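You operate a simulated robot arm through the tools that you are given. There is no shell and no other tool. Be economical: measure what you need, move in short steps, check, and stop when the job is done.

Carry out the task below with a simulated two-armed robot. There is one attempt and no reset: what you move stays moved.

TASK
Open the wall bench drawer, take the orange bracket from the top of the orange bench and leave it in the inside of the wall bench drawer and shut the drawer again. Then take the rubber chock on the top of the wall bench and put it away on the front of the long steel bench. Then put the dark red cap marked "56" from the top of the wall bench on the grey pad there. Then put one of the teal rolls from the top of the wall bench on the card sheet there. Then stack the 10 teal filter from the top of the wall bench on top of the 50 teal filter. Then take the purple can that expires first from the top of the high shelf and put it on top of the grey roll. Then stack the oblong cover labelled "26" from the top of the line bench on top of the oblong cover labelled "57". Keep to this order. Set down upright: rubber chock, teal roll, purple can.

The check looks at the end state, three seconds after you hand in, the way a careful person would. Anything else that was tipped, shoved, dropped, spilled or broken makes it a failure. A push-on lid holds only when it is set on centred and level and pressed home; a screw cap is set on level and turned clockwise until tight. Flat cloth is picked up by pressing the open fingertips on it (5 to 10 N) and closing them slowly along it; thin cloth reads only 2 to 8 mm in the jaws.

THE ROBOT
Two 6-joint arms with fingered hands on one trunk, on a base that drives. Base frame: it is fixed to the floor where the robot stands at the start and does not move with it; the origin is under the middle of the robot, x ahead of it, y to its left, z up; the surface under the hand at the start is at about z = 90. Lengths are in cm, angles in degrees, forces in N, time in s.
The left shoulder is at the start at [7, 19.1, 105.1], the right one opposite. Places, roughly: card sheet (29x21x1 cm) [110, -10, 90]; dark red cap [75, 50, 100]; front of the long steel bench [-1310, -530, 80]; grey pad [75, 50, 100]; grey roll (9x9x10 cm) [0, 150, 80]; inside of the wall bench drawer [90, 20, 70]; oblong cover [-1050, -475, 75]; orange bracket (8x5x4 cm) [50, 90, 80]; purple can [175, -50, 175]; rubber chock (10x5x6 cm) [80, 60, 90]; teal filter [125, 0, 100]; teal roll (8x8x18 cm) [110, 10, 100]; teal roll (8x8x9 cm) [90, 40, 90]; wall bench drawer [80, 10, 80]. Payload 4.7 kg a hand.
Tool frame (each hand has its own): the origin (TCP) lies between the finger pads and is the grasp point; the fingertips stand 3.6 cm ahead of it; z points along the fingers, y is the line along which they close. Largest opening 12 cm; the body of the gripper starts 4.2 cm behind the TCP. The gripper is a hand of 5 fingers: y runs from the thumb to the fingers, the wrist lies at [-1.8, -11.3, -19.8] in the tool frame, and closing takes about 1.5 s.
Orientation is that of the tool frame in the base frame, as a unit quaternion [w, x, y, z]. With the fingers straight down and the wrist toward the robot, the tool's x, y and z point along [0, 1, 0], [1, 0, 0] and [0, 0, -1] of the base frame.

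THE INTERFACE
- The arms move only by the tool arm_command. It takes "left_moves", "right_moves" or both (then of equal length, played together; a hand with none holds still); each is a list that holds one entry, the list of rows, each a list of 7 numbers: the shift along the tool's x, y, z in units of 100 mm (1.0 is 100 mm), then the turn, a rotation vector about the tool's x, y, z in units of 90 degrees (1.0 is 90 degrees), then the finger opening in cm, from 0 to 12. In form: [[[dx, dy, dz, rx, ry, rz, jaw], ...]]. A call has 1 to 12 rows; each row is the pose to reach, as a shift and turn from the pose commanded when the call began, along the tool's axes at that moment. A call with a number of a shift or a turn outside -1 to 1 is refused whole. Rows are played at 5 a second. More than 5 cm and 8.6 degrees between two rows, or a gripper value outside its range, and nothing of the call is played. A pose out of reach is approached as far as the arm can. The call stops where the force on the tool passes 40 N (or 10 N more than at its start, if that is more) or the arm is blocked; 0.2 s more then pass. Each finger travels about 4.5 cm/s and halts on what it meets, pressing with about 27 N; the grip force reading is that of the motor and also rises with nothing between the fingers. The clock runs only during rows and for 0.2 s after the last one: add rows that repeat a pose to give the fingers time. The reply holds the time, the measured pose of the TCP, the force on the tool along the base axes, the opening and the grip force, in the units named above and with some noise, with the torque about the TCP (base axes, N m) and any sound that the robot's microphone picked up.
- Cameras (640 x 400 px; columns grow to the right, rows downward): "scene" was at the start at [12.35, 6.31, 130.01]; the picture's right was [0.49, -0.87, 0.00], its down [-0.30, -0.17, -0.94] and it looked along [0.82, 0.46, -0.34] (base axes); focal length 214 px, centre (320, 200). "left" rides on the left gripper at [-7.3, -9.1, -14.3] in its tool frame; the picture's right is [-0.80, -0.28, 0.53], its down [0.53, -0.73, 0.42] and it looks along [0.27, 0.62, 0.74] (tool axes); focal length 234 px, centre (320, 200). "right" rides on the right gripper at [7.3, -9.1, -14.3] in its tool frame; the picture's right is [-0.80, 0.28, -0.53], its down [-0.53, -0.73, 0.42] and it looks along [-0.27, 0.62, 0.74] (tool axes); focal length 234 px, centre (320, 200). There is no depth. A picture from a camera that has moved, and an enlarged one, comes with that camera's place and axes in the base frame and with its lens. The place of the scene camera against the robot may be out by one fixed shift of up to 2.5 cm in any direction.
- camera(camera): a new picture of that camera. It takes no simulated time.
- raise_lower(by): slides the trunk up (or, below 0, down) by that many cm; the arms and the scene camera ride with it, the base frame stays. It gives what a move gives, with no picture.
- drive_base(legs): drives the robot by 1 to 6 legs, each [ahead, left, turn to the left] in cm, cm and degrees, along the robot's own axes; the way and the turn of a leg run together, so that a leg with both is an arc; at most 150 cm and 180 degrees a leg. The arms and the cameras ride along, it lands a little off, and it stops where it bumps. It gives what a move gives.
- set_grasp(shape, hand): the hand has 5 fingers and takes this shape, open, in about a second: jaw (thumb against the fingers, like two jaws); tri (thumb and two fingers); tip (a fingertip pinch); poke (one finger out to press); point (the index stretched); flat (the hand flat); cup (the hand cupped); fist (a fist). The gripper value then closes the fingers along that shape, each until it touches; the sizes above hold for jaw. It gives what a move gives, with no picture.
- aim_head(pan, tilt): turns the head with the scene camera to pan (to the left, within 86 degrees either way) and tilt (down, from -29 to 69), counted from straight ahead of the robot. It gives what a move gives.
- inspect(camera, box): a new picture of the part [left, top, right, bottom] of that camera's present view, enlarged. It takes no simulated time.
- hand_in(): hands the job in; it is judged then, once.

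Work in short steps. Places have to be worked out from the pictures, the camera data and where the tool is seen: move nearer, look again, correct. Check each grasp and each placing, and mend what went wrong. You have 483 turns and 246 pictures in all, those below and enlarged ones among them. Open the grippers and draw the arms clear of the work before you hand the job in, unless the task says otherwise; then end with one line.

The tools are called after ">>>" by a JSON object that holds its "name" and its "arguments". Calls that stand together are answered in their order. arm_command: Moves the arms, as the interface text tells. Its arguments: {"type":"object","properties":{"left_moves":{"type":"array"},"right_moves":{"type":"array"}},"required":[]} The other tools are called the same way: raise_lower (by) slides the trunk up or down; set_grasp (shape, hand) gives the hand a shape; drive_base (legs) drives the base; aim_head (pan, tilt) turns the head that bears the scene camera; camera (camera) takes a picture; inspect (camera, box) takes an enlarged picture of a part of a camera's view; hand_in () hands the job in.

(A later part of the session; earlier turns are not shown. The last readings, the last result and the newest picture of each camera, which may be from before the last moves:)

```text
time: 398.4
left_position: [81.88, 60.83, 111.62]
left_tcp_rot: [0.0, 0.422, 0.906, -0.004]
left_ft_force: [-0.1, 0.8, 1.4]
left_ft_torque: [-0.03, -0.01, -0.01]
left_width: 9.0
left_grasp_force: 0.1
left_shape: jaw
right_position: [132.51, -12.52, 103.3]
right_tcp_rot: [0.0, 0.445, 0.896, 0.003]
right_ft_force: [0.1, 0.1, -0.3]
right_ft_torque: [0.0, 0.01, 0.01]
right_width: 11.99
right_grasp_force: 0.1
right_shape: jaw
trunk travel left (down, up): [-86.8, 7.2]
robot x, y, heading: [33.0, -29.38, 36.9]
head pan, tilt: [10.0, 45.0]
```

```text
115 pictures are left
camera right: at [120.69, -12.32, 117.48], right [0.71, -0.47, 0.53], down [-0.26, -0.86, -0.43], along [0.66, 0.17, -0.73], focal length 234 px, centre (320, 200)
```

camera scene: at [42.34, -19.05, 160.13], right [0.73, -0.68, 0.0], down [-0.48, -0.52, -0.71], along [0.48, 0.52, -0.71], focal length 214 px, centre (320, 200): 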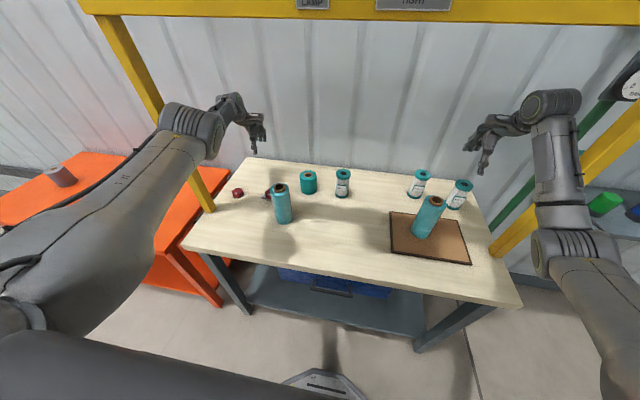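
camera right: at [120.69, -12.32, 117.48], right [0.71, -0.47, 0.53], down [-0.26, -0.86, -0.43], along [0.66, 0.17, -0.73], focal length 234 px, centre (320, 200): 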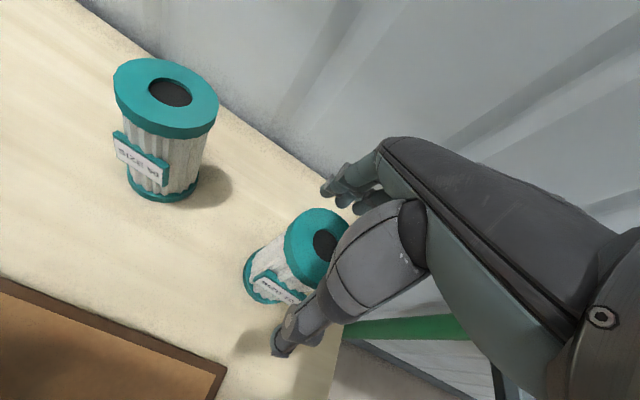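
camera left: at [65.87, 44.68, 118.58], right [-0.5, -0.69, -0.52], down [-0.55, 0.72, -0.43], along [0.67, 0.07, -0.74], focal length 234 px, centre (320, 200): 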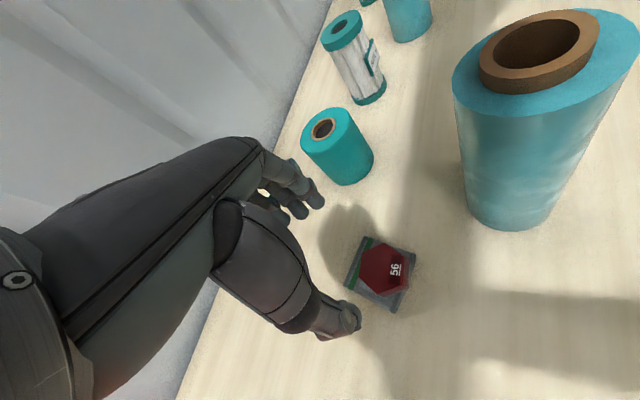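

>>> {"name": "arm_command", "arguments": {"right_moves": [[[0, 0, 0.2, 0, 0, 0, 12], [0, 0, 0.4, 0, 0, 0, 12], [0, 0, 0.4, 0, 0, 0, 10], [0, 0, 0.4, 0, 0, 0, 8], [0, 0, 0.4, 0, 0, 0, 6], [0, 0, 0.4, 0, 0, 0, 4], [0, 0, 0.4, 0, 0, 0, 4], [0, 0, 0.4, 0, 0, 0, 4], [0, 0, 0.4, 0, 0, 0, 4]]]}}

>>> {"name": "camera", "arguments": {"camera": "right"}}

```text
time: 400.4
left_position: [81.79, 60.82, 111.66]
left_tcp_rot: [0.0, 0.423, 0.906, -0.004]
left_ft_force: [-0.2, -0.5, 0.2]
left_ft_torque: [-0.02, 0.01, 0.04]
left_width: 8.98
left_grasp_force: 0.1
left_shape: jaw
right_position: [132.37, -12.37, 99.27]
right_tcp_rot: [0.0, 0.445, 0.895, 0.003]
right_ft_force: [-0.4, 1.3, 0.1]
right_ft_torque: [0.01, 0.02, 0.01]
right_width: 5.79
right_grasp_force: 26.8
right_shape: jaw
trunk travel left (down, up): [-86.8, 7.2]
robot x, y, heading: [33.51, -29.65, 36.8]
head pan, tilt: [10.0, 45.0]
```

```text
114 pictures are left
camera right: at [120.63, -12.27, 113.4], right [0.71, -0.47, 0.52], down [-0.26, -0.86, -0.43], along [0.66, 0.17, -0.74], focal length 234 px, centre (320, 200)
```

right: 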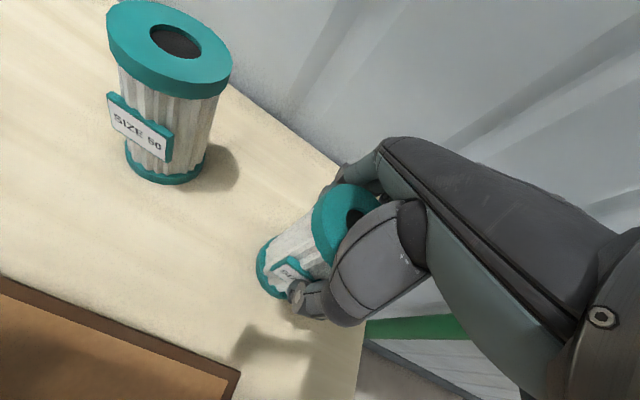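

Gripped firmly. I lift 15 cm straight up.

>>> {"name": "arm_command", "arguments": {"right_moves": [[[0, 0, -0.3, 0, 0, 0, 4], [0, 0, -0.6, 0, 0, 0, 4], [0, 0, -1.0, 0, 0, 0, 4]]]}}

>>> {"name": "arm_command", "arguments": {"right_moves": [[[0, 0, -0.3, 0, 0, 0, 4], [0, 0, -0.55, 0, 0, 0, 4], [0.3, 0.1, -0.55, 0, 0, 0, 4], [0.6, 0.2, -0.55, 0, 0, 0, 4], [0.8, 0.25, -0.55, 0, 0, 0, 4]]]}}

>>> {"name": "camera", "arguments": {"camera": "right"}}

>>> {"name": "camera", "arguments": {"camera": "scene"}}

```text
time: 401.2
left_position: [81.8, 60.85, 111.5]
left_tcp_rot: [0.0, 0.423, 0.906, -0.004]
left_ft_force: [-0.6, -0.9, -0.1]
left_ft_torque: [-0.03, 0.01, 0.02]
left_width: 8.99
left_grasp_force: 0.1
left_shape: jaw
right_position: [132.44, -12.45, 109.37]
right_tcp_rot: [0.0, 0.445, 0.896, 0.001]
right_ft_force: [-0.3, -1.3, -2.0]
right_ft_torque: [-0.02, -0.01, 0.0]
right_width: 5.78
right_grasp_force: 27.0
right_shape: jaw
trunk travel left (down, up): [-86.8, 7.2]
robot x, y, heading: [33.59, -29.61, 37.1]
head pan, tilt: [10.0, 45.0]
```

```text
time: 402.4
left_position: [81.89, 60.89, 111.63]
left_tcp_rot: [0.0, 0.422, 0.906, -0.004]
left_ft_force: [-0.1, -0.3, 0.3]
left_ft_torque: [0.0, -0.01, 0.04]
left_width: 8.99
left_grasp_force: 0.0
left_shape: jaw
right_position: [129.42, -4.63, 114.9]
right_tcp_rot: [0.0, 0.446, 0.895, 0.003]
right_ft_force: [-0.4, 0.3, -2.1]
right_ft_torque: [0.0, 0.01, 0.0]
right_width: 5.8
right_grasp_force: 27.0
right_shape: jaw
trunk travel left (down, up): [-86.8, 7.2]
robot x, y, heading: [33.17, -30.01, 37.0]
head pan, tilt: [10.0, 45.0]
```

```text
113 pictures are left
camera right: at [117.78, -4.45, 129.19], right [0.71, -0.47, 0.53], down [-0.26, -0.86, -0.43], along [0.66, 0.17, -0.74], focal length 234 px, centre (320, 200)
```

right: 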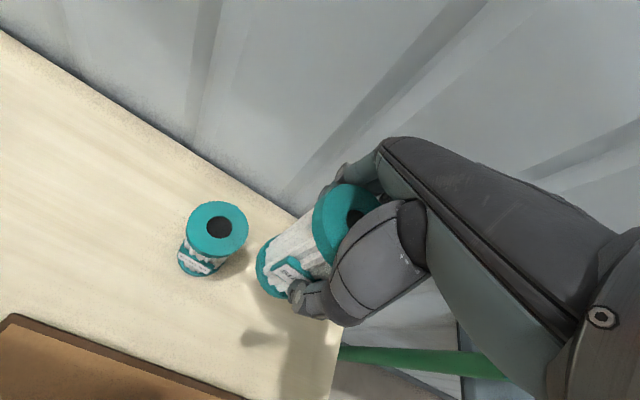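

```text
112 pictures are left
camera scene: at [42.31, -19.02, 160.14], right [0.73, -0.68, 0.0], down [-0.48, -0.52, -0.71], along [0.48, 0.52, -0.71], focal length 214 px, centre (320, 200)
```

scene: 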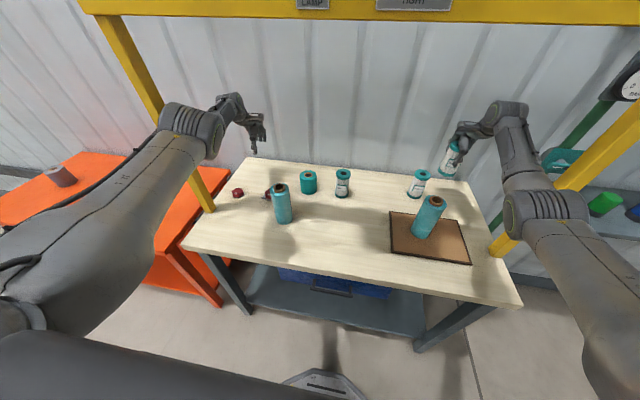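

I move the remaining 8 cm to over SIZE 50.

>>> {"name": "arm_command", "arguments": {"right_moves": [[[0.3, 0.08, 0, 0, 0, 0, 4], [0.55, 0.15, 0, 0, 0, 0, 4], [0.78, 0.2, 0, 0, 0, 0, 4], [0.78, 0.2, 0, 0, 0, 0, 4]]]}}

>>> {"name": "inspect", "arguments": {"camera": "right", "box": [220, 150, 400, 310]}}

>>> {"name": "inspect", "arguments": {"camera": "scene", "box": [380, 110, 480, 210]}}

```text
time: 403.4
left_position: [81.83, 60.85, 111.56]
left_tcp_rot: [-0.001, 0.422, 0.907, -0.004]
left_ft_force: [-1.2, -0.3, 0.0]
left_ft_torque: [-0.01, 0.0, -0.01]
left_width: 8.98
left_grasp_force: 0.1
left_shape: jaw
right_position: [126.6, 2.78, 114.76]
right_tcp_rot: [0.0, 0.445, 0.896, 0.003]
right_ft_force: [0.0, -0.2, -1.5]
right_ft_torque: [-0.04, 0.03, 0.01]
right_width: 5.75
right_grasp_force: 27.0
right_shape: jaw
trunk travel left (down, up): [-86.8, 7.2]
robot x, y, heading: [33.57, -30.1, 36.8]
head pan, tilt: [10.0, 45.0]
```

```text
2.50 times, centred on (310, 230) of right
camera zoom: at [114.84, 2.89, 129.05], right [0.71, -0.47, 0.52], down [-0.26, -0.86, -0.43], along [0.66, 0.17, -0.74], focal length 585 px, centre (345, 125)
```

zoom: 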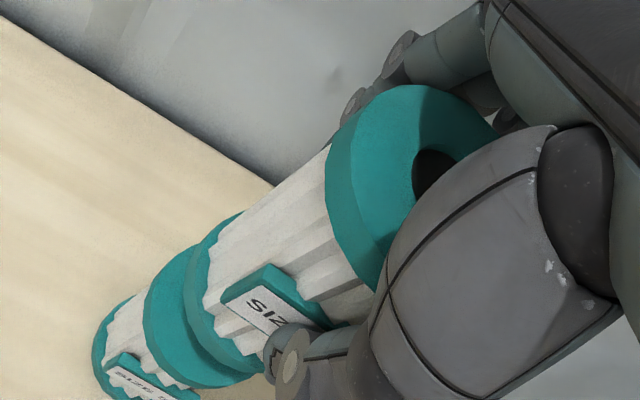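

```text
4.00 times, centred on (430, 160) of scene
camera zoom: at [42.4, -19.03, 160.13], right [0.73, -0.68, 0.0], down [-0.48, -0.52, -0.71], along [0.48, 0.52, -0.71], focal length 858 px, centre (-120, 360)
```

zoom: 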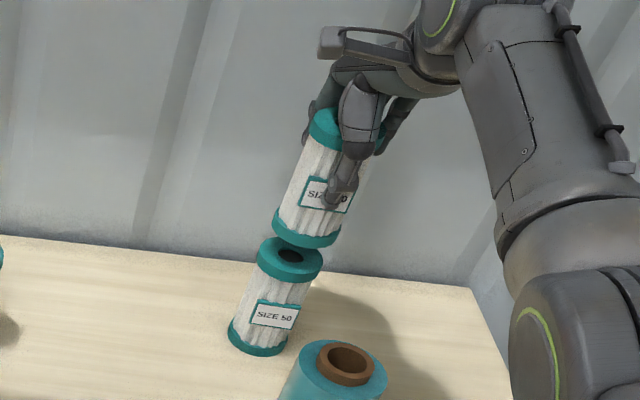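

Nearly on axis. I lower to just above contact and compare edges.

>>> {"name": "arm_command", "arguments": {"right_moves": [[[0, 0, 0.1, 0, 0, 0, 4], [0, 0, 0.2, 0, 0, 0, 4], [0, 0, 0.25, 0, 0, 0, 4]]]}}

>>> {"name": "inspect", "arguments": {"camera": "right", "box": [220, 170, 360, 310]}}

>>> {"name": "inspect", "arguments": {"camera": "scene", "box": [400, 130, 460, 210]}}

```text
time: 404.2
left_position: [81.82, 60.81, 111.59]
left_tcp_rot: [0.0, 0.423, 0.906, -0.004]
left_ft_force: [0.0, 0.2, -0.9]
left_ft_torque: [0.01, -0.01, 0.0]
left_width: 8.98
left_grasp_force: 0.0
left_shape: jaw
right_position: [126.52, 2.77, 112.33]
right_tcp_rot: [0.001, 0.445, 0.896, 0.002]
right_ft_force: [0.2, 0.3, -1.6]
right_ft_torque: [0.01, -0.01, -0.01]
right_width: 5.8
right_grasp_force: 26.9
right_shape: jaw
trunk travel left (down, up): [-86.8, 7.2]
robot x, y, heading: [33.59, -29.93, 37.1]
head pan, tilt: [10.0, 45.0]
```

```text
2.86 times, centred on (290, 240) of right
camera zoom: at [114.81, 2.9, 126.55], right [0.71, -0.47, 0.53], down [-0.26, -0.86, -0.43], along [0.66, 0.17, -0.73], focal length 669 px, centre (406, 86)
```

zoom: 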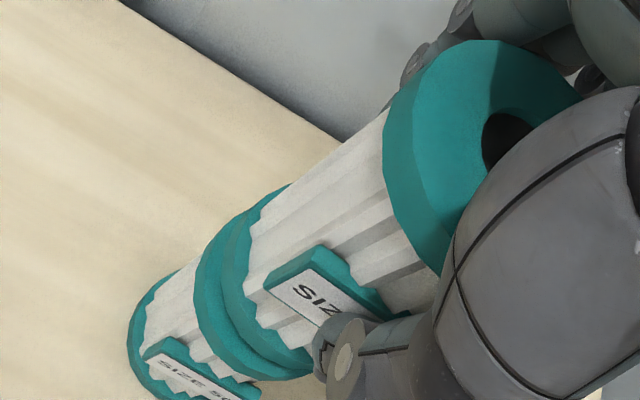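

```text
5.00 times, centred on (430, 170) of scene
camera zoom: at [42.36, -19.0, 160.13], right [0.73, -0.68, 0.0], down [-0.48, -0.52, -0.71], along [0.48, 0.52, -0.71], focal length 1072 px, centre (-230, 350)
```

zoom: 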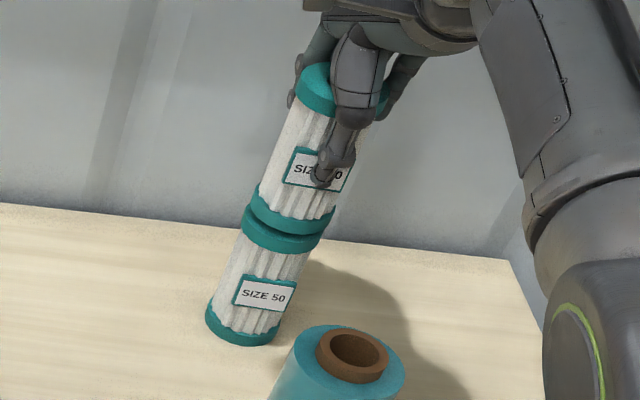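

Aligned in both views. I lower to contact gently.

>>> {"name": "arm_command", "arguments": {"right_moves": [[[0, 0, 0.04, 0, 0, 0, 4], [0, 0, 0.06, 0, 0, 0, 4], [0, 0, 0.08, 0, 0, 0, 4], [0, 0, 0.09, 0, 0, 0, 4]]]}}

```text
time: 405.2
left_position: [81.99, 60.76, 111.59]
left_tcp_rot: [0.0, 0.423, 0.906, -0.004]
left_ft_force: [-0.7, 0.0, 0.6]
left_ft_torque: [-0.01, -0.03, -0.02]
left_width: 9.0
left_grasp_force: 0.2
left_shape: jaw
right_position: [126.33, 3.0, 111.67]
right_tcp_rot: [0.0, 0.445, 0.896, 0.003]
right_ft_force: [0.6, -0.3, 3.7]
right_ft_torque: [0.04, -0.07, 0.0]
right_width: 5.81
right_grasp_force: 27.1
right_shape: jaw
trunk travel left (down, up): [-86.8, 7.2]
robot x, y, heading: [33.71, -29.89, 36.9]
head pan, tilt: [10.0, 45.0]
```

Resting on it. I relax slightly and open slowly, then rise.

>>> {"name": "arm_command", "arguments": {"right_moves": [[[0, 0, -0.015, 0, 0, 0, 6.2], [0, 0, -0.015, 0, 0, 0, 6.8], [0, 0, -0.015, 0, 0, 0, 7.6], [0, 0, -0.015, 0, 0, 0, 9], [0, 0, -0.015, 0, 0, 0, 10.5], [0, 0, -0.015, 0, 0, 0, 12], [0, 0, -0.015, 0, 0, 0, 12], [0, 0, -0.3, 0, 0, 0, 12], [0, 0, -0.6, 0, 0, 0, 12], [0, 0, -1.0, 0, 0, 0, 12]]]}}

>>> {"name": "camera", "arguments": {"camera": "right"}}

>>> {"name": "inspect", "arguments": {"camera": "scene", "box": [400, 130, 460, 210]}}

```text
time: 407.4
left_position: [81.68, 60.81, 111.74]
left_tcp_rot: [0.0, 0.423, 0.906, -0.003]
left_ft_force: [-0.4, -0.1, -0.4]
left_ft_torque: [0.01, -0.02, -0.03]
left_width: 9.0
left_grasp_force: 0.2
left_shape: jaw
right_position: [126.19, 2.97, 121.46]
right_tcp_rot: [0.0, 0.445, 0.895, 0.003]
right_ft_force: [-0.1, 0.0, -0.9]
right_ft_torque: [0.03, 0.01, 0.01]
right_width: 11.98
right_grasp_force: 0.0
right_shape: jaw
trunk travel left (down, up): [-86.8, 7.2]
robot x, y, heading: [33.42, -30.08, 36.9]
head pan, tilt: [10.0, 45.0]
```

```text
107 pictures are left
camera right: at [114.52, 2.93, 135.63], right [0.71, -0.47, 0.53], down [-0.26, -0.86, -0.43], along [0.66, 0.17, -0.74], focal length 234 px, centre (320, 200)
```

right: 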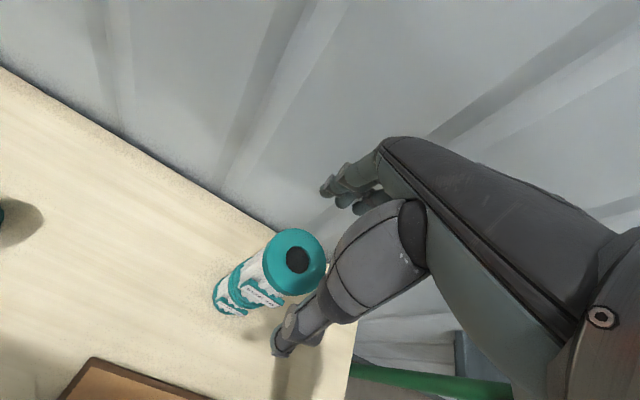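

```text
5.00 times, centred on (430, 170) of scene
camera zoom: at [42.23, -19.03, 160.14], right [0.73, -0.68, 0.0], down [-0.48, -0.52, -0.71], along [0.48, 0.52, -0.71], focal length 1072 px, centre (-230, 350)
```

zoom: 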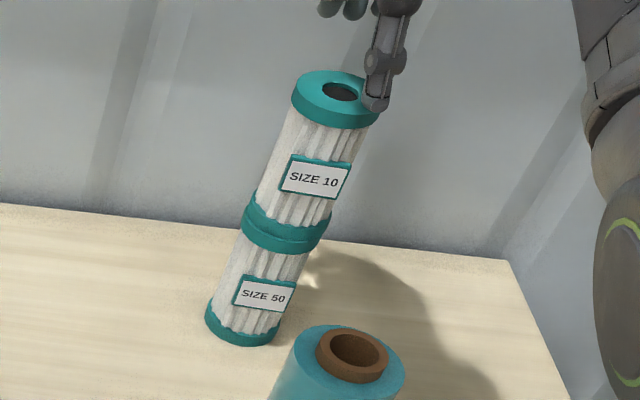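

SIZE 10 is stacked on SIZE 50. I raise 3 cm more and back away from the bench.

>>> {"name": "arm_command", "arguments": {"right_moves": [[[0, 0, -0.15, 0, 0, 0, 12], [0, 0, -0.3, 0, 0, 0, 12]]]}}

>>> {"name": "drive_base", "arguments": {"legs": [[-75, 0, 0]]}}

>>> {"name": "aim_head", "arguments": {"pan": -30, "tilt": 0}}

>>> {"name": "camera", "arguments": {"camera": "scene"}}

```text
time: 408.0
left_position: [81.72, 60.87, 111.66]
left_tcp_rot: [0.0, 0.422, 0.906, -0.004]
left_ft_force: [-0.4, -0.3, -0.4]
left_ft_torque: [0.0, 0.0, 0.03]
left_width: 8.99
left_grasp_force: 0.1
left_shape: jaw
right_position: [126.16, 2.79, 124.56]
right_tcp_rot: [0.0, 0.445, 0.895, 0.003]
right_ft_force: [-0.2, -0.8, 0.5]
right_ft_torque: [-0.02, -0.02, 0.02]
right_width: 11.98
right_grasp_force: 0.1
right_shape: jaw
trunk travel left (down, up): [-86.8, 7.2]
robot x, y, heading: [33.62, -29.66, 36.8]
head pan, tilt: [10.0, 45.0]
```

```text
time: 412.1
left_position: [21.3, 15.78, 111.55]
left_tcp_rot: [0.0, 0.42, 0.908, -0.005]
left_ft_force: [0.1, 0.6, 0.8]
left_ft_torque: [-0.03, -0.02, -0.01]
left_width: 8.98
left_grasp_force: 0.1
left_shape: jaw
right_position: [66.17, -41.92, 124.42]
right_tcp_rot: [0.0, 0.441, 0.897, 0.002]
right_ft_force: [0.0, -0.4, 0.2]
right_ft_torque: [0.01, -0.03, 0.02]
right_width: 11.99
right_grasp_force: 0.1
right_shape: jaw
trunk travel left (down, up): [-86.8, 7.2]
robot x, y, heading: [-26.56, -75.14, 37.3]
head pan, tilt: [10.0, 45.0]
```

```text
time: 413.2
left_position: [21.25, 15.65, 111.58]
left_tcp_rot: [0.0, 0.419, 0.908, -0.004]
left_ft_force: [-0.1, 0.5, -0.7]
left_ft_torque: [-0.01, 0.0, 0.0]
left_width: 8.95
left_grasp_force: 0.1
left_shape: jaw
right_position: [66.16, -41.93, 124.36]
right_tcp_rot: [-0.001, 0.441, 0.897, 0.002]
right_ft_force: [-0.1, 0.0, -0.4]
right_ft_torque: [0.01, 0.02, 0.01]
right_width: 11.96
right_grasp_force: 0.0
right_shape: jaw
trunk travel left (down, up): [-86.8, 7.2]
robot x, y, heading: [-26.45, -75.33, 37.4]
head pan, tilt: [-30.0, 0.0]
```

```text
105 pictures are left
camera scene: at [-14.28, -69.16, 167.22], right [0.13, -0.99, 0.0], down [0.0, 0.0, -1.0], along [0.99, 0.13, 0.0], focal length 214 px, centre (320, 200)
```

scene: 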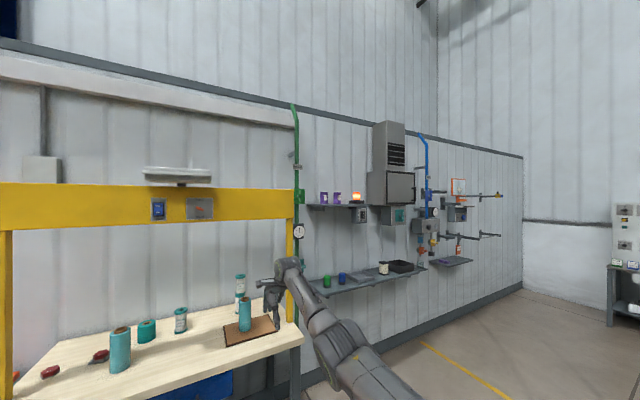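

The purple cans stand on the high shelf at right. I zoom to read the expiry dates.

>>> {"name": "inspect", "arguments": {"camera": "scene", "box": [300, 180, 370, 225]}}

```text
8.89 times, centred on (335, 202) of scene
camera zoom: at [-14.28, -69.16, 167.22], right [0.13, -0.99, 0.0], down [0.0, 0.0, -1.0], along [0.99, 0.13, 0.0], focal length 1906 px, centre (187, 178)
```

zoom: 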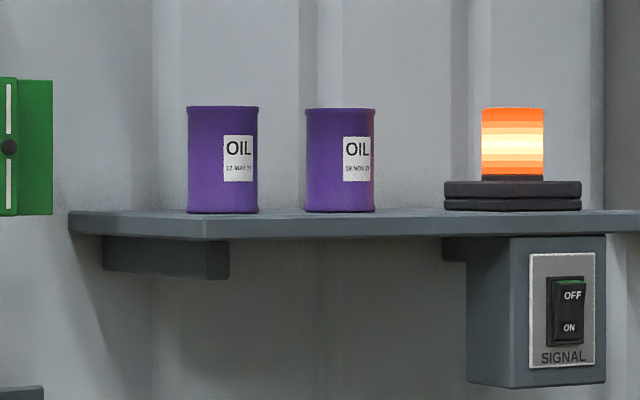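

The dates' years are still unreadable; I need to get closer. First I fix the left arm posture here in open space by lowering it well down.

>>> {"name": "arm_command", "arguments": {"left_moves": [[[0, 0, 0.4, 0, 0, 0, 9], [0, 0, 0.8, 0, 0, 0, 9], [0, 0, 1.0, 0, 0, 0, 9]]]}}

>>> {"name": "arm_command", "arguments": {"left_moves": [[[0, 0, 0.4, 0, 0, 0, 9], [0, 0, 0.8, 0, 0, 0, 9], [0, 0, 1.0, 0, 0, 0, 9]]]}}

>>> {"name": "arm_command", "arguments": {"left_moves": [[[0, -0.3, 0.2, 0, 0, 0, 9], [0, -0.6, 0.4, 0, 0, 0, 9], [0, -0.9, 0.6, 0, 0, 0, 9]]]}}

```text
time: 414.0
left_position: [20.3, 14.39, 102.67]
left_tcp_rot: [-0.001, 0.42, 0.907, -0.004]
left_ft_force: [-0.7, 0.8, 1.1]
left_ft_torque: [0.01, 0.02, 0.02]
left_width: 9.0
left_grasp_force: 0.1
left_shape: jaw
left hand out of reach, approached as far as the arm can: row 1, 2, 3
right_position: [66.13, -41.96, 124.59]
right_tcp_rot: [0.0, 0.442, 0.897, 0.003]
right_ft_force: [0.6, -0.3, 0.7]
right_ft_torque: [0.07, -0.01, 0.01]
right_width: 11.97
right_grasp_force: 0.1
right_shape: jaw
trunk travel left (down, up): [-86.8, 7.2]
robot x, y, heading: [-26.41, -75.23, 37.3]
head pan, tilt: [-30.0, 0.0]
```

```text
time: 414.8
left_position: [18.0, 13.1, 94.37]
left_tcp_rot: [0.0, 0.42, 0.908, -0.004]
left_ft_force: [0.4, -0.3, 0.4]
left_ft_torque: [0.0, -0.01, 0.03]
left_width: 8.98
left_grasp_force: 0.1
left_shape: jaw
left hand out of reach, approached as far as the arm can: row 1, 2, 3
right_position: [66.08, -42.11, 124.4]
right_tcp_rot: [0.0, 0.442, 0.897, 0.003]
right_ft_force: [-0.7, -0.1, 0.0]
right_ft_torque: [0.01, 0.01, -0.02]
right_width: 11.97
right_grasp_force: 0.1
right_shape: jaw
trunk travel left (down, up): [-86.8, 7.2]
robot x, y, heading: [-26.36, -75.1, 37.4]
head pan, tilt: [-30.0, 0.0]
```

```text
time: 415.6
left_position: [11.37, 7.11, 88.57]
left_tcp_rot: [0.001, 0.42, 0.907, -0.003]
left_ft_force: [0.1, -0.3, 0.3]
left_ft_torque: [0.02, 0.05, 0.0]
left_width: 9.01
left_grasp_force: 0.0
left_shape: jaw
right_position: [65.94, -42.09, 124.48]
right_tcp_rot: [0.0, 0.442, 0.897, 0.003]
right_ft_force: [-1.0, 0.1, 0.0]
right_ft_torque: [-0.02, 0.01, 0.0]
right_width: 11.99
right_grasp_force: 0.1
right_shape: jaw
trunk travel left (down, up): [-86.8, 7.2]
robot x, y, heading: [-26.5, -75.35, 37.3]
head pan, tilt: [-30.0, 0.0]
```

The left arm folds again. I retract it further and raise it.

>>> {"name": "arm_command", "arguments": {"left_moves": [[[0, -0.4, 0, 0, 0, 0, 9], [0, -0.8, 0, 0, 0, 0, 9], [0, -1.0, 0, 0, 0, 0, 9]]]}}

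>>> {"name": "arm_command", "arguments": {"left_moves": [[[0, -0.3, -0.2, 0, 0, 0, 9], [0, -0.5, -0.4, 0, 0, 0, 9], [0, -0.7, -0.7, 0, 0, 0, 9]]]}}

>>> {"name": "aim_head", "arguments": {"pan": -10, "tilt": 40}}

>>> {"name": "camera", "arguments": {"camera": "scene"}}

```text
time: 416.4
left_position: [3.78, 0.84, 88.47]
left_tcp_rot: [-0.001, 0.42, 0.908, -0.004]
left_ft_force: [0.0, 0.2, 0.4]
left_ft_torque: [-0.01, 0.02, -0.01]
left_width: 9.0
left_grasp_force: 0.0
left_shape: jaw
right_position: [66.12, -41.99, 124.42]
right_tcp_rot: [0.001, 0.443, 0.897, 0.003]
right_ft_force: [0.9, 0.4, 0.0]
right_ft_torque: [0.0, -0.01, -0.04]
right_width: 11.98
right_grasp_force: 0.0
right_shape: jaw
trunk travel left (down, up): [-86.8, 7.2]
robot x, y, heading: [-26.37, -75.5, 37.7]
head pan, tilt: [-30.0, 0.0]
```

```text
time: 417.2
left_position: [-1.67, -3.81, 95.68]
left_tcp_rot: [0.0, 0.42, 0.908, -0.005]
left_ft_force: [-0.4, 0.3, 0.7]
left_ft_torque: [0.04, 0.01, 0.01]
left_width: 8.98
left_grasp_force: 0.0
left_shape: jaw
right_position: [66.23, -42.01, 124.44]
right_tcp_rot: [-0.001, 0.443, 0.897, 0.003]
right_ft_force: [0.1, 0.0, -0.4]
right_ft_torque: [0.01, -0.02, 0.02]
right_width: 11.98
right_grasp_force: 0.0
right_shape: jaw
trunk travel left (down, up): [-86.8, 7.2]
robot x, y, heading: [-26.58, -75.02, 37.3]
head pan, tilt: [-30.0, 0.0]
```

```text
time: 418.3
left_position: [-1.78, -3.75, 95.63]
left_tcp_rot: [0.0, 0.419, 0.908, -0.004]
left_ft_force: [0.1, -0.4, 0.0]
left_ft_torque: [0.02, 0.01, -0.01]
left_width: 8.98
left_grasp_force: 0.2
left_shape: jaw
right_position: [66.19, -41.99, 124.47]
right_tcp_rot: [0.001, 0.442, 0.897, 0.003]
right_ft_force: [0.1, -0.7, 0.4]
right_ft_torque: [0.0, 0.0, 0.01]
right_width: 11.99
right_grasp_force: 0.1
right_shape: jaw
trunk travel left (down, up): [-86.8, 7.2]
robot x, y, heading: [-26.55, -75.14, 36.8]
head pan, tilt: [-10.0, 40.0]
```

```text
103 pictures are left
camera scene: at [-15.7, -66.46, 160.87], right [0.46, -0.89, 0.0], down [-0.57, -0.29, -0.77], along [0.68, 0.35, -0.64], focal length 214 px, centre (320, 200)
```

scene: 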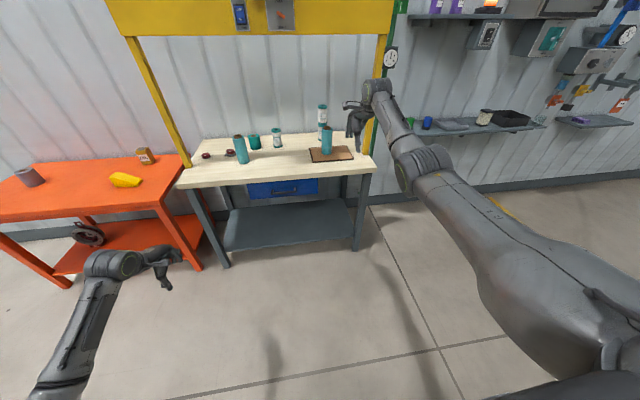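

Left arm is folded properly. Now I retract the extended right arm too.

>>> {"name": "arm_command", "arguments": {"right_moves": [[[0, -0.2, 0.3, 0, 0, 0, 12], [0, -0.4, 0.6, 0, 0, 0, 12], [0, -0.8, 0.6, 0, 0, 0, 12], [0, -1.0, 0.6, 0, 0, 0, 12]]]}}

>>> {"name": "arm_command", "arguments": {"right_moves": [[[0, -0.4, 0, 0, 0, 0, 12], [0, -0.8, 0, 0, 0, 0, 12], [0, -1.0, 0, 0, 0, 0, 12]]]}}

```text
time: 419.3
left_position: [-1.77, -3.75, 95.66]
left_tcp_rot: [0.0, 0.419, 0.908, -0.004]
left_ft_force: [0.2, -0.8, -0.6]
left_ft_torque: [-0.01, 0.02, 0.0]
left_width: 8.99
left_grasp_force: 0.1
left_shape: jaw
right_position: [58.09, -48.11, 118.41]
right_tcp_rot: [0.0, 0.441, 0.897, 0.003]
right_ft_force: [1.1, -0.9, -0.3]
right_ft_torque: [0.01, 0.01, 0.02]
right_width: 11.96
right_grasp_force: 0.1
right_shape: jaw
trunk travel left (down, up): [-86.8, 7.2]
robot x, y, heading: [-26.36, -75.39, 37.1]
head pan, tilt: [-10.0, 40.0]
```

```text
time: 420.1
left_position: [-1.83, -3.63, 95.65]
left_tcp_rot: [0.0, 0.42, 0.908, -0.005]
left_ft_force: [-0.3, -0.5, -0.5]
left_ft_torque: [-0.05, 0.01, 0.0]
left_width: 9.0
left_grasp_force: 0.1
left_shape: jaw
right_position: [50.22, -54.26, 118.22]
right_tcp_rot: [0.001, 0.442, 0.897, 0.004]
right_ft_force: [-1.0, 1.0, -0.1]
right_ft_torque: [-0.03, -0.01, 0.01]
right_width: 12.01
right_grasp_force: 0.0
right_shape: jaw
trunk travel left (down, up): [-86.8, 7.2]
robot x, y, heading: [-26.48, -75.23, 37.4]
head pan, tilt: [-10.0, 40.0]
```

Arms are tucked. I re-aim the head at the cans and zoom harder on the labels.

>>> {"name": "aim_head", "arguments": {"pan": -30, "tilt": 0}}

>>> {"name": "inspect", "arguments": {"camera": "scene", "box": [320, 190, 348, 205]}}

```text
time: 421.2
left_position: [-1.66, -3.69, 95.53]
left_tcp_rot: [0.0, 0.42, 0.908, -0.004]
left_ft_force: [0.0, 0.2, -0.1]
left_ft_torque: [-0.01, 0.01, 0.01]
left_width: 8.97
left_grasp_force: 0.0
left_shape: jaw
right_position: [50.18, -54.08, 118.11]
right_tcp_rot: [0.0, 0.441, 0.897, 0.002]
right_ft_force: [0.4, -0.4, 0.0]
right_ft_torque: [-0.03, 0.0, 0.01]
right_width: 11.99
right_grasp_force: 0.0
right_shape: jaw
trunk travel left (down, up): [-86.8, 7.2]
robot x, y, heading: [-26.29, -74.9, 37.0]
head pan, tilt: [-30.0, 0.0]
```

```text
16.00 times, centred on (334, 198) of scene
camera zoom: at [-14.33, -69.2, 167.23], right [0.13, -0.99, 0.0], down [0.0, 0.0, -1.0], along [0.99, 0.13, 0.0], focal length 3432 px, centre (96, 240)
```

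zoom: 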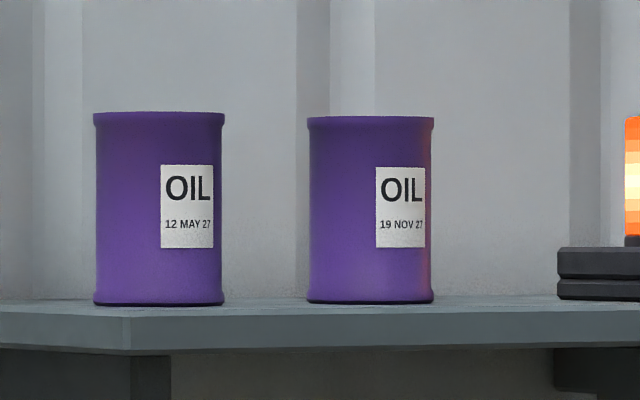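

The left can (12 MAY 27) expires first. I raise the trunk fully, tuck the left hand inward and raise the right hand high, here in free space.

>>> {"name": "raise_lower", "arguments": {"by": 7}}

>>> {"name": "arm_command", "arguments": {"right_moves": [[[0, 0, -0.4, 0, 0, 0, 10], [0, 0, -0.8, 0, 0, 0, 10], [0, 0, -1.0, 0, 0, 0, 10]]], "left_moves": [[[-0.3, 0, -0.3, 0, 0, 0, 9], [-0.6, 0, -0.6, 0, 0, 0, 9], [-0.9, 0, -0.9, 0, 0, 0, 9]]]}}

>>> {"name": "arm_command", "arguments": {"right_moves": [[[0, 0, -0.4, 0, 0, 0, 10], [0, 0, -0.8, 0, 0, 0, 10], [0, 0, -1.0, 0, 0, 0, 10]]], "left_moves": [[[-0.3, 0, -0.3, 0, 0, 0, 9], [-0.6, 0, -0.6, 0, 0, 0, 9], [-0.9, 0, -0.9, 0, 0, 0, 9]]]}}

>>> {"name": "arm_command", "arguments": {"right_moves": [[[0, 0, -0.4, 0, 0, 0, 10], [0, 0, -0.8, 0, 0, 0, 10], [0, 0, -1.0, 0, 0, 0, 10]]]}}

```text
time: 422.2
left_position: [-1.76, -3.7, 102.7]
left_tcp_rot: [0.0, 0.42, 0.908, -0.004]
left_ft_force: [0.4, 0.5, 0.1]
left_ft_torque: [0.0, -0.01, 0.0]
left_width: 8.98
left_grasp_force: 0.1
left_shape: jaw
right_position: [50.21, -54.2, 125.09]
right_tcp_rot: [0.0, 0.441, 0.898, 0.003]
right_ft_force: [-0.2, -0.3, 0.1]
right_ft_torque: [-0.02, -0.02, 0.0]
right_width: 11.96
right_grasp_force: 0.1
right_shape: jaw
trunk travel left (down, up): [-93.8, 0.2]
robot x, y, heading: [-26.28, -75.21, 37.0]
head pan, tilt: [-30.0, 0.0]
```

```text
time: 423.0
left_position: [4.38, -10.46, 111.84]
left_tcp_rot: [-0.001, 0.419, 0.908, -0.005]
left_ft_force: [-0.9, 0.1, -0.6]
left_ft_torque: [0.0, -0.02, -0.03]
left_width: 8.99
left_grasp_force: 0.1
left_shape: jaw
right_position: [50.12, -54.32, 135.3]
right_tcp_rot: [0.0, 0.441, 0.897, 0.002]
right_ft_force: [-0.6, 0.1, -0.5]
right_ft_torque: [-0.01, 0.03, -0.02]
right_width: 10.02
right_grasp_force: 0.0
right_shape: jaw
trunk travel left (down, up): [-93.8, 0.2]
robot x, y, heading: [-26.75, -75.55, 37.1]
head pan, tilt: [-30.0, 0.0]
```

```text
time: 423.8
left_position: [10.32, -17.18, 120.6]
left_tcp_rot: [-0.001, 0.42, 0.907, -0.002]
left_ft_force: [-0.2, -1.1, 0.1]
left_ft_torque: [0.01, 0.02, 0.01]
left_width: 8.99
left_grasp_force: 0.1
left_shape: jaw
right_position: [52.97, -53.86, 143.62]
right_tcp_rot: [-0.001, 0.441, 0.898, 0.004]
right_ft_force: [0.5, 0.5, -0.4]
right_ft_torque: [0.0, 0.01, 0.04]
right_width: 10.03
right_grasp_force: 0.1
right_shape: jaw
right hand out of reach, approached as far as the arm can: row 1, 2, 3
trunk travel left (down, up): [-93.8, 0.2]
robot x, y, heading: [-26.27, -75.34, 37.2]
head pan, tilt: [-30.0, 0.0]
```

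```text
time: 424.6
left_position: [10.31, -17.06, 120.59]
left_tcp_rot: [0.0, 0.42, 0.907, -0.003]
left_ft_force: [0.9, 0.3, 0.4]
left_ft_torque: [0.0, 0.01, 0.02]
left_width: 8.99
left_grasp_force: 0.1
left_shape: jaw
right_position: [55.15, -52.88, 152.89]
right_tcp_rot: [0.001, 0.441, 0.898, 0.003]
right_ft_force: [0.3, 0.3, 0.3]
right_ft_torque: [0.04, 0.01, 0.02]
right_width: 10.0
right_grasp_force: 0.1
right_shape: jaw
right hand out of reach, approached as far as the arm can: row 1, 2, 3
trunk travel left (down, up): [-93.8, 0.2]
robot x, y, heading: [-26.75, -74.82, 37.2]
head pan, tilt: [-30.0, 0.0]
```

>>> {"name": "arm_command", "arguments": {"right_moves": [[[0.1, -0.1, -0.4, 0, 0, 0, 10], [0.2, -0.2, -0.8, 0, 0, 0, 10], [0.3, -0.3, -1.0, 0, 0, 0, 10]]]}}

>>> {"name": "arm_command", "arguments": {"right_moves": [[[0.1, -0.15, -0.4, 0, 0, 0, 10], [0.2, -0.3, -0.8, 0, 0, 0, 10], [0.3, -0.4, -1.0, 0, 0, 0, 10]]]}}

>>> {"name": "arm_command", "arguments": {"right_moves": [[[0.1, -0.15, -0.3, 0, 0, 0, 10], [0.2, -0.3, -0.5, 0, 0, 0, 10], [0.3, -0.4, -0.7, 0, 0, 0, 10]]]}}

```text
time: 425.4
left_position: [10.26, -17.21, 120.52]
left_tcp_rot: [0.0, 0.42, 0.907, -0.003]
left_ft_force: [-0.1, 0.0, 0.6]
left_ft_torque: [-0.01, -0.01, 0.02]
left_width: 9.01
left_grasp_force: 0.1
left_shape: jaw
right_position: [54.48, -50.45, 163.08]
right_tcp_rot: [0.001, 0.441, 0.898, 0.002]
right_ft_force: [0.4, -0.4, -0.3]
right_ft_torque: [0.01, 0.02, -0.01]
right_width: 10.01
right_grasp_force: 0.1
right_shape: jaw
right hand out of reach, approached as far as the arm can: row 1, 2, 3
trunk travel left (down, up): [-93.8, 0.2]
robot x, y, heading: [-26.6, -75.1, 37.3]
head pan, tilt: [-30.0, 0.0]
```

```text
time: 426.2
left_position: [10.22, -17.17, 120.5]
left_tcp_rot: [0.0, 0.421, 0.907, -0.003]
left_ft_force: [0.3, -0.7, -1.2]
left_ft_torque: [-0.03, -0.01, 0.0]
left_width: 8.97
left_grasp_force: 0.0
left_shape: jaw
right_position: [51.12, -49.83, 173.96]
right_tcp_rot: [0.0, 0.441, 0.897, 0.002]
right_ft_force: [0.2, 0.4, -0.4]
right_ft_torque: [0.02, -0.02, 0.03]
right_width: 10.01
right_grasp_force: 0.1
right_shape: jaw
right hand out of reach, approached as far as the arm can: row 1, 2, 3
trunk travel left (down, up): [-93.8, 0.2]
robot x, y, heading: [-26.55, -75.17, 37.2]
head pan, tilt: [-30.0, 0.0]
```

```text
time: 427.0
left_position: [10.29, -17.2, 120.64]
left_tcp_rot: [0.0, 0.42, 0.907, -0.003]
left_ft_force: [0.4, 0.3, 0.2]
left_ft_torque: [0.03, -0.03, -0.01]
left_width: 8.98
left_grasp_force: 0.1
left_shape: jaw
right_position: [46.49, -49.58, 180.96]
right_tcp_rot: [0.0, 0.442, 0.897, 0.002]
right_ft_force: [-0.3, 0.0, 0.1]
right_ft_torque: [0.02, 0.02, 0.02]
right_width: 10.0
right_grasp_force: 0.1
right_shape: jaw
right hand out of reach, approached as far as the arm can: row 2, 3
trunk travel left (down, up): [-93.8, 0.2]
robot x, y, heading: [-26.77, -74.85, 37.4]
head pan, tilt: [-30.0, 0.0]
```

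High pose reachable. I check it also reaches 79 cm ahead at this height.

>>> {"name": "arm_command", "arguments": {"right_moves": [[[0, 0.3, 0, 0, 0, 0, 10], [0, 0.55, 0, 0, 0, 0, 10]]]}}

```text
time: 427.6
left_position: [10.25, -17.12, 120.56]
left_tcp_rot: [0.001, 0.42, 0.907, -0.003]
left_ft_force: [-0.3, 0.3, -1.1]
left_ft_torque: [0.01, 0.01, 0.0]
left_width: 8.98
left_grasp_force: 0.0
left_shape: jaw
right_position: [49.75, -47.13, 179.1]
right_tcp_rot: [0.001, 0.441, 0.897, 0.002]
right_ft_force: [0.3, 0.7, 0.1]
right_ft_torque: [-0.02, 0.01, -0.01]
right_width: 10.0
right_grasp_force: 0.1
right_shape: jaw
right hand out of reach, approached as far as the arm can: row 1, 2
trunk travel left (down, up): [-93.8, 0.2]
robot x, y, heading: [-26.07, -75.28, 37.1]
head pan, tilt: [-30.0, 0.0]
```

The arm works only in a narrow band at this height, so I'll descend on the can with the trunk. I lower the left hand well down (under the lower shelf level) and move the right hand inward.

>>> {"name": "arm_command", "arguments": {"right_moves": [[[0.3, -0.05, 0, 0, 0, 0, 10], [0.6, -0.1, 0, 0, 0, 0, 10], [0.9, -0.1, 0, 0, 0, 0, 10]]], "left_moves": [[[0, 0, 0.4, 0, 0, 0, 9], [0, 0, 0.8, 0, 0, 0, 9], [0, -0.1, 1.0, 0, 0, 0, 9]]]}}

>>> {"name": "arm_command", "arguments": {"right_moves": [[[0.3, 0, 0, 0, 0, 0, 10], [0.6, 0, 0, 0, 0, 0, 10], [0.9, 0, 0, 0, 0, 0, 10]]], "left_moves": [[[0, 0, 0.4, 0, 0, 0, 9], [0, 0, 0.8, 0, 0, 0, 9], [0, -0.1, 1.0, 0, 0, 0, 9]]]}}

>>> {"name": "arm_command", "arguments": {"left_moves": [[[0, 0, 0.4, 0, 0, 0, 9], [0, 0, 0.8, 0, 0, 0, 9], [0, 0, 1.0, 0, 0, 0, 9]]]}}

>>> {"name": "arm_command", "arguments": {"left_moves": [[[0, -0.1, 0.4, 0, 0, 0, 9], [0, -0.3, 0.8, 0, 0, 0, 9], [0, -0.5, 1.0, 0, 0, 0, 9]]]}}

```text
time: 428.4
left_position: [9.13, -18.06, 110.6]
left_tcp_rot: [0.001, 0.42, 0.908, -0.002]
left_ft_force: [0.4, 0.9, 0.2]
left_ft_torque: [0.0, -0.03, 0.01]
left_width: 8.99
left_grasp_force: 0.1
left_shape: jaw
right_position: [43.31, -40.62, 179.22]
right_tcp_rot: [0.001, 0.442, 0.897, 0.003]
right_ft_force: [-0.1, 0.9, 0.7]
right_ft_torque: [0.0, -0.04, 0.02]
right_width: 10.03
right_grasp_force: 0.0
right_shape: jaw
trunk travel left (down, up): [-93.8, 0.2]
robot x, y, heading: [-26.5, -74.93, 37.4]
head pan, tilt: [-30.0, 0.0]
```

```text
time: 429.2
left_position: [8.29, -18.71, 100.66]
left_tcp_rot: [0.0, 0.42, 0.907, -0.004]
left_ft_force: [-0.6, -0.4, 0.0]
left_ft_torque: [-0.02, 0.01, 0.01]
left_width: 9.0
left_grasp_force: 0.1
left_shape: jaw
right_position: [37.43, -34.55, 178.48]
right_tcp_rot: [0.0, 0.442, 0.897, 0.003]
right_ft_force: [0.9, 0.0, -0.5]
right_ft_torque: [0.01, -0.01, 0.02]
right_width: 10.01
right_grasp_force: 0.0
right_shape: jaw
right hand out of reach, approached as far as the arm can: row 2, 3
trunk travel left (down, up): [-93.8, 0.2]
robot x, y, heading: [-26.42, -75.43, 37.5]
head pan, tilt: [-30.0, 0.0]
```

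```text
time: 430.0
left_position: [8.13, -18.8, 90.67]
left_tcp_rot: [0.001, 0.419, 0.908, -0.004]
left_ft_force: [-0.6, -1.5, 0.0]
left_ft_torque: [-0.02, -0.03, -0.01]
left_width: 8.98
left_grasp_force: 0.1
left_shape: jaw
right_position: [37.41, -34.64, 178.44]
right_tcp_rot: [0.0, 0.441, 0.897, 0.003]
right_ft_force: [0.2, -0.9, 0.0]
right_ft_torque: [-0.01, 0.0, 0.03]
right_width: 10.03
right_grasp_force: 0.1
right_shape: jaw
trunk travel left (down, up): [-93.8, 0.2]
robot x, y, heading: [-26.18, -75.16, 37.4]
head pan, tilt: [-30.0, 0.0]
```

```text
time: 430.8
left_position: [4.43, -22.16, 80.82]
left_tcp_rot: [-0.001, 0.421, 0.907, -0.004]
left_ft_force: [0.0, -0.3, 0.1]
left_ft_torque: [0.01, 0.04, -0.01]
left_width: 8.98
left_grasp_force: 0.0
left_shape: jaw
right_position: [37.34, -34.59, 178.51]
right_tcp_rot: [0.001, 0.442, 0.897, 0.003]
right_ft_force: [0.2, -1.0, 0.0]
right_ft_torque: [-0.02, -0.01, 0.01]
right_width: 10.02
right_grasp_force: 0.0
right_shape: jaw
trunk travel left (down, up): [-93.8, 0.2]
robot x, y, heading: [-26.42, -74.96, 37.6]
head pan, tilt: [-30.0, 0.0]
```

>>> {"name": "arm_command", "arguments": {"right_moves": [[[0, -0.15, -0.2, 0, 0, 0, 10], [0, -0.25, -0.4, 0, 0, 0, 10]]], "left_moves": [[[0, -0.2, 0.4, 0, 0, 0, 9], [0, -0.4, 0.8, 0, 0, 0, 9]]]}}

>>> {"name": "camera", "arguments": {"camera": "right"}}

>>> {"name": "camera", "arguments": {"camera": "scene"}}

```text
time: 431.4
left_position: [1.19, -24.89, 72.81]
left_tcp_rot: [0.0, 0.419, 0.908, -0.003]
left_ft_force: [0.0, -1.2, 1.4]
left_ft_torque: [0.0, 0.0, 0.0]
left_width: 9.01
left_grasp_force: 0.1
left_shape: jaw
right_position: [34.68, -36.9, 181.88]
right_tcp_rot: [0.0, 0.442, 0.897, 0.002]
right_ft_force: [-0.7, -0.3, 1.0]
right_ft_torque: [0.03, -0.03, -0.02]
right_width: 10.01
right_grasp_force: 0.0
right_shape: jaw
right hand out of reach, approached as far as the arm can: row 1, 2
trunk travel left (down, up): [-93.8, 0.2]
robot x, y, heading: [-26.23, -74.89, 37.3]
head pan, tilt: [-30.0, 0.0]
```

```text
101 pictures are left
camera right: at [22.89, -36.92, 196.16], right [0.71, -0.47, 0.53], down [-0.26, -0.87, -0.43], along [0.66, 0.17, -0.73], focal length 234 px, centre (320, 200)
```

right: 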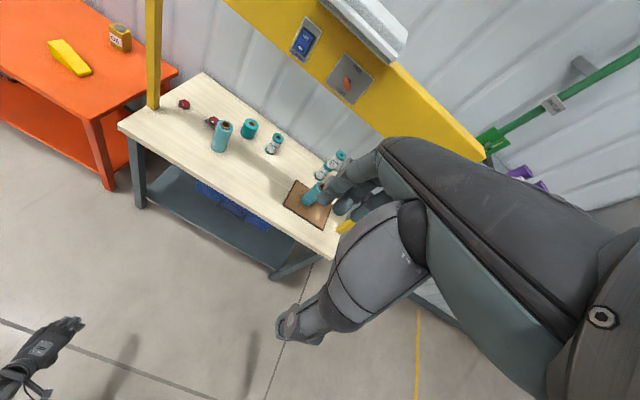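

```text
100 pictures are left
camera scene: at [-14.71, -69.42, 174.27], right [0.13, -0.99, 0.0], down [0.0, 0.0, -1.0], along [0.99, 0.13, 0.0], focal length 214 px, centre (320, 200)
```

scene: 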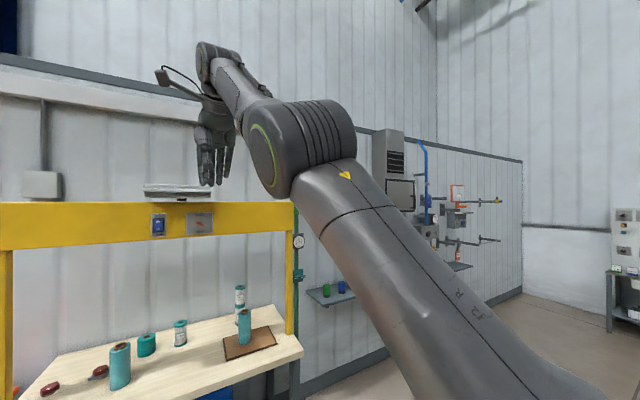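

The right hand is ready. I drive around to in front of the shelf, staging 45 cm short with heading ~52°.

>>> {"name": "drive_base", "arguments": {"legs": [[0, -120, 0], [57, 0, 0], [0, 0, 14.7]]}}

>>> {"name": "aim_head", "arguments": {"pan": 0, "tilt": 10}}

>>> {"name": "camera", "arguments": {"camera": "scene"}}

>>> {"name": "camera", "arguments": {"camera": "right"}}

```text
time: 441.3
left_position: [106.49, -80.81, 72.66]
left_tcp_rot: [0.0, 0.3, 0.954, -0.004]
left_ft_force: [-0.8, -0.2, 0.7]
left_ft_torque: [0.01, 0.0, 0.05]
left_width: 9.0
left_grasp_force: 0.0
left_shape: jaw
right_position: [142.25, -83.73, 181.66]
right_tcp_rot: [-0.001, 0.323, 0.947, 0.0]
right_ft_force: [0.2, -0.3, -0.1]
right_ft_torque: [0.02, 0.0, 0.0]
right_width: 10.01
right_grasp_force: 0.1
right_shape: jaw
trunk travel left (down, up): [-93.8, 0.2]
robot x, y, heading: [92.26, -136.18, 52.1]
head pan, tilt: [-30.0, 0.0]
```

```text
time: 442.3
left_position: [106.46, -80.79, 72.77]
left_tcp_rot: [0.0, 0.3, 0.954, -0.004]
left_ft_force: [0.8, -0.6, 0.1]
left_ft_torque: [0.02, 0.0, 0.01]
left_width: 8.98
left_grasp_force: 0.0
left_shape: jaw
right_position: [142.04, -83.8, 181.75]
right_tcp_rot: [-0.001, 0.324, 0.946, 0.001]
right_ft_force: [-0.3, 0.3, 0.0]
right_ft_torque: [0.0, 0.0, 0.01]
right_width: 10.0
right_grasp_force: 0.1
right_shape: jaw
trunk travel left (down, up): [-93.8, 0.2]
robot x, y, heading: [92.09, -136.47, 51.9]
head pan, tilt: [0.0, 10.0]
```

```text
99 pictures are left
camera scene: at [100.19, -123.45, 172.64], right [0.79, -0.62, 0.0], down [-0.11, -0.14, -0.98], along [0.61, 0.78, -0.17], focal length 214 px, centre (320, 200)
```

scene: 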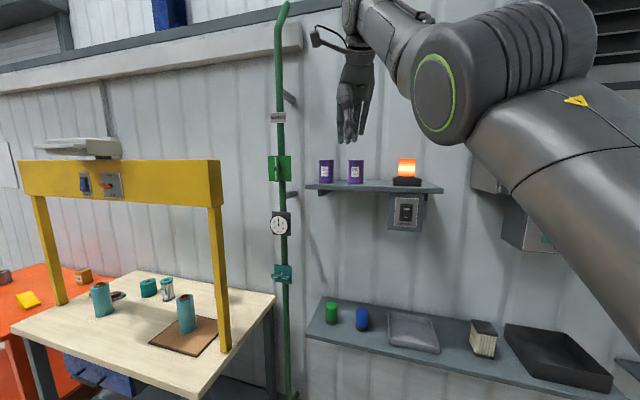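

```text
98 pictures are left
camera right: at [130.61, -86.65, 195.97], right [0.81, -0.27, 0.52], down [-0.03, -0.9, -0.43], along [0.59, 0.33, -0.74], focal length 234 px, centre (320, 200)
```

right: 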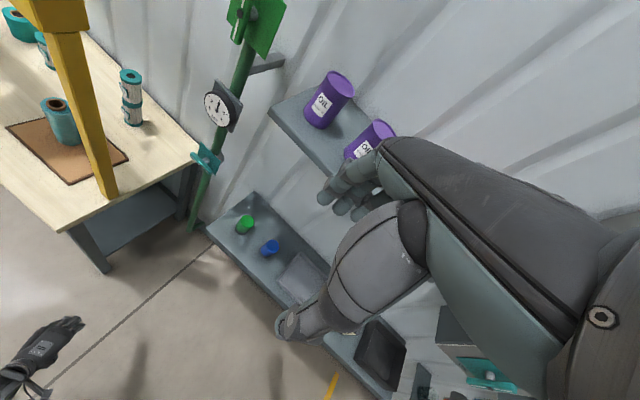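

The can is at about [161.7, -52.7], z 164–174. I drive 30 cm closer and check.

>>> {"name": "drive_base", "arguments": {"legs": [[30, 3.7, 0]]}}

>>> {"name": "camera", "arguments": {"camera": "right"}}

>>> {"name": "camera", "arguments": {"camera": "scene"}}

```text
time: 444.3
left_position: [121.7, -54.82, 72.82]
left_tcp_rot: [0.0, 0.299, 0.954, -0.003]
left_ft_force: [0.2, -0.6, 0.2]
left_ft_torque: [0.03, 0.0, 0.01]
left_width: 8.99
left_grasp_force: 0.1
left_shape: jaw
right_position: [157.13, -57.74, 182.02]
right_tcp_rot: [0.0, 0.322, 0.947, 0.002]
right_ft_force: [0.5, -0.2, 1.2]
right_ft_torque: [0.01, -0.01, -0.02]
right_width: 10.02
right_grasp_force: 0.1
right_shape: jaw
trunk travel left (down, up): [-93.8, 0.2]
robot x, y, heading: [107.78, -110.29, 52.3]
head pan, tilt: [0.0, 10.0]
```

```text
97 pictures are left
camera right: at [145.85, -60.68, 196.12], right [0.81, -0.27, 0.53], down [-0.03, -0.9, -0.43], along [0.59, 0.33, -0.74], focal length 234 px, centre (320, 200)
```

right: 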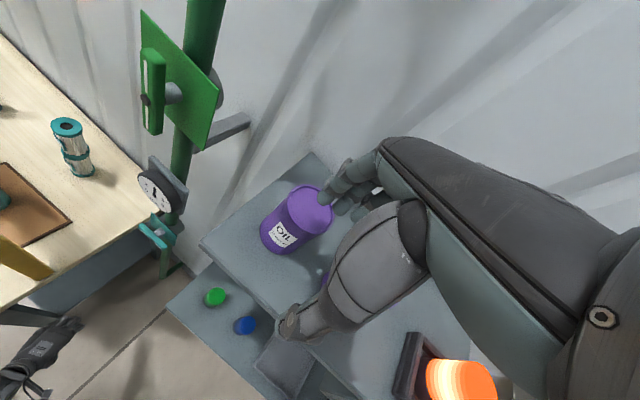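

```text
96 pictures are left
camera scene: at [115.61, -97.53, 172.67], right [0.79, -0.61, 0.0], down [-0.11, -0.14, -0.99], along [0.6, 0.78, -0.17], focal length 214 px, centre (320, 200)
```

scene: 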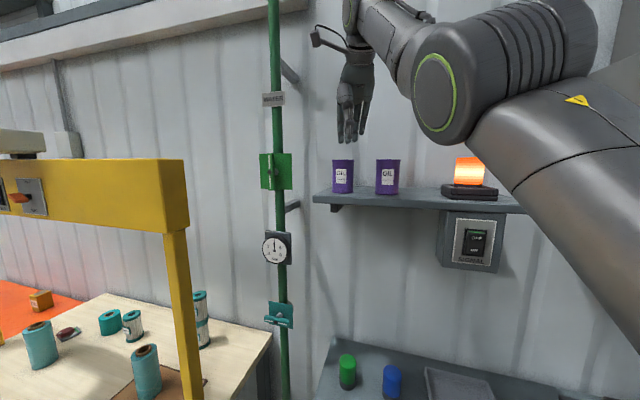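

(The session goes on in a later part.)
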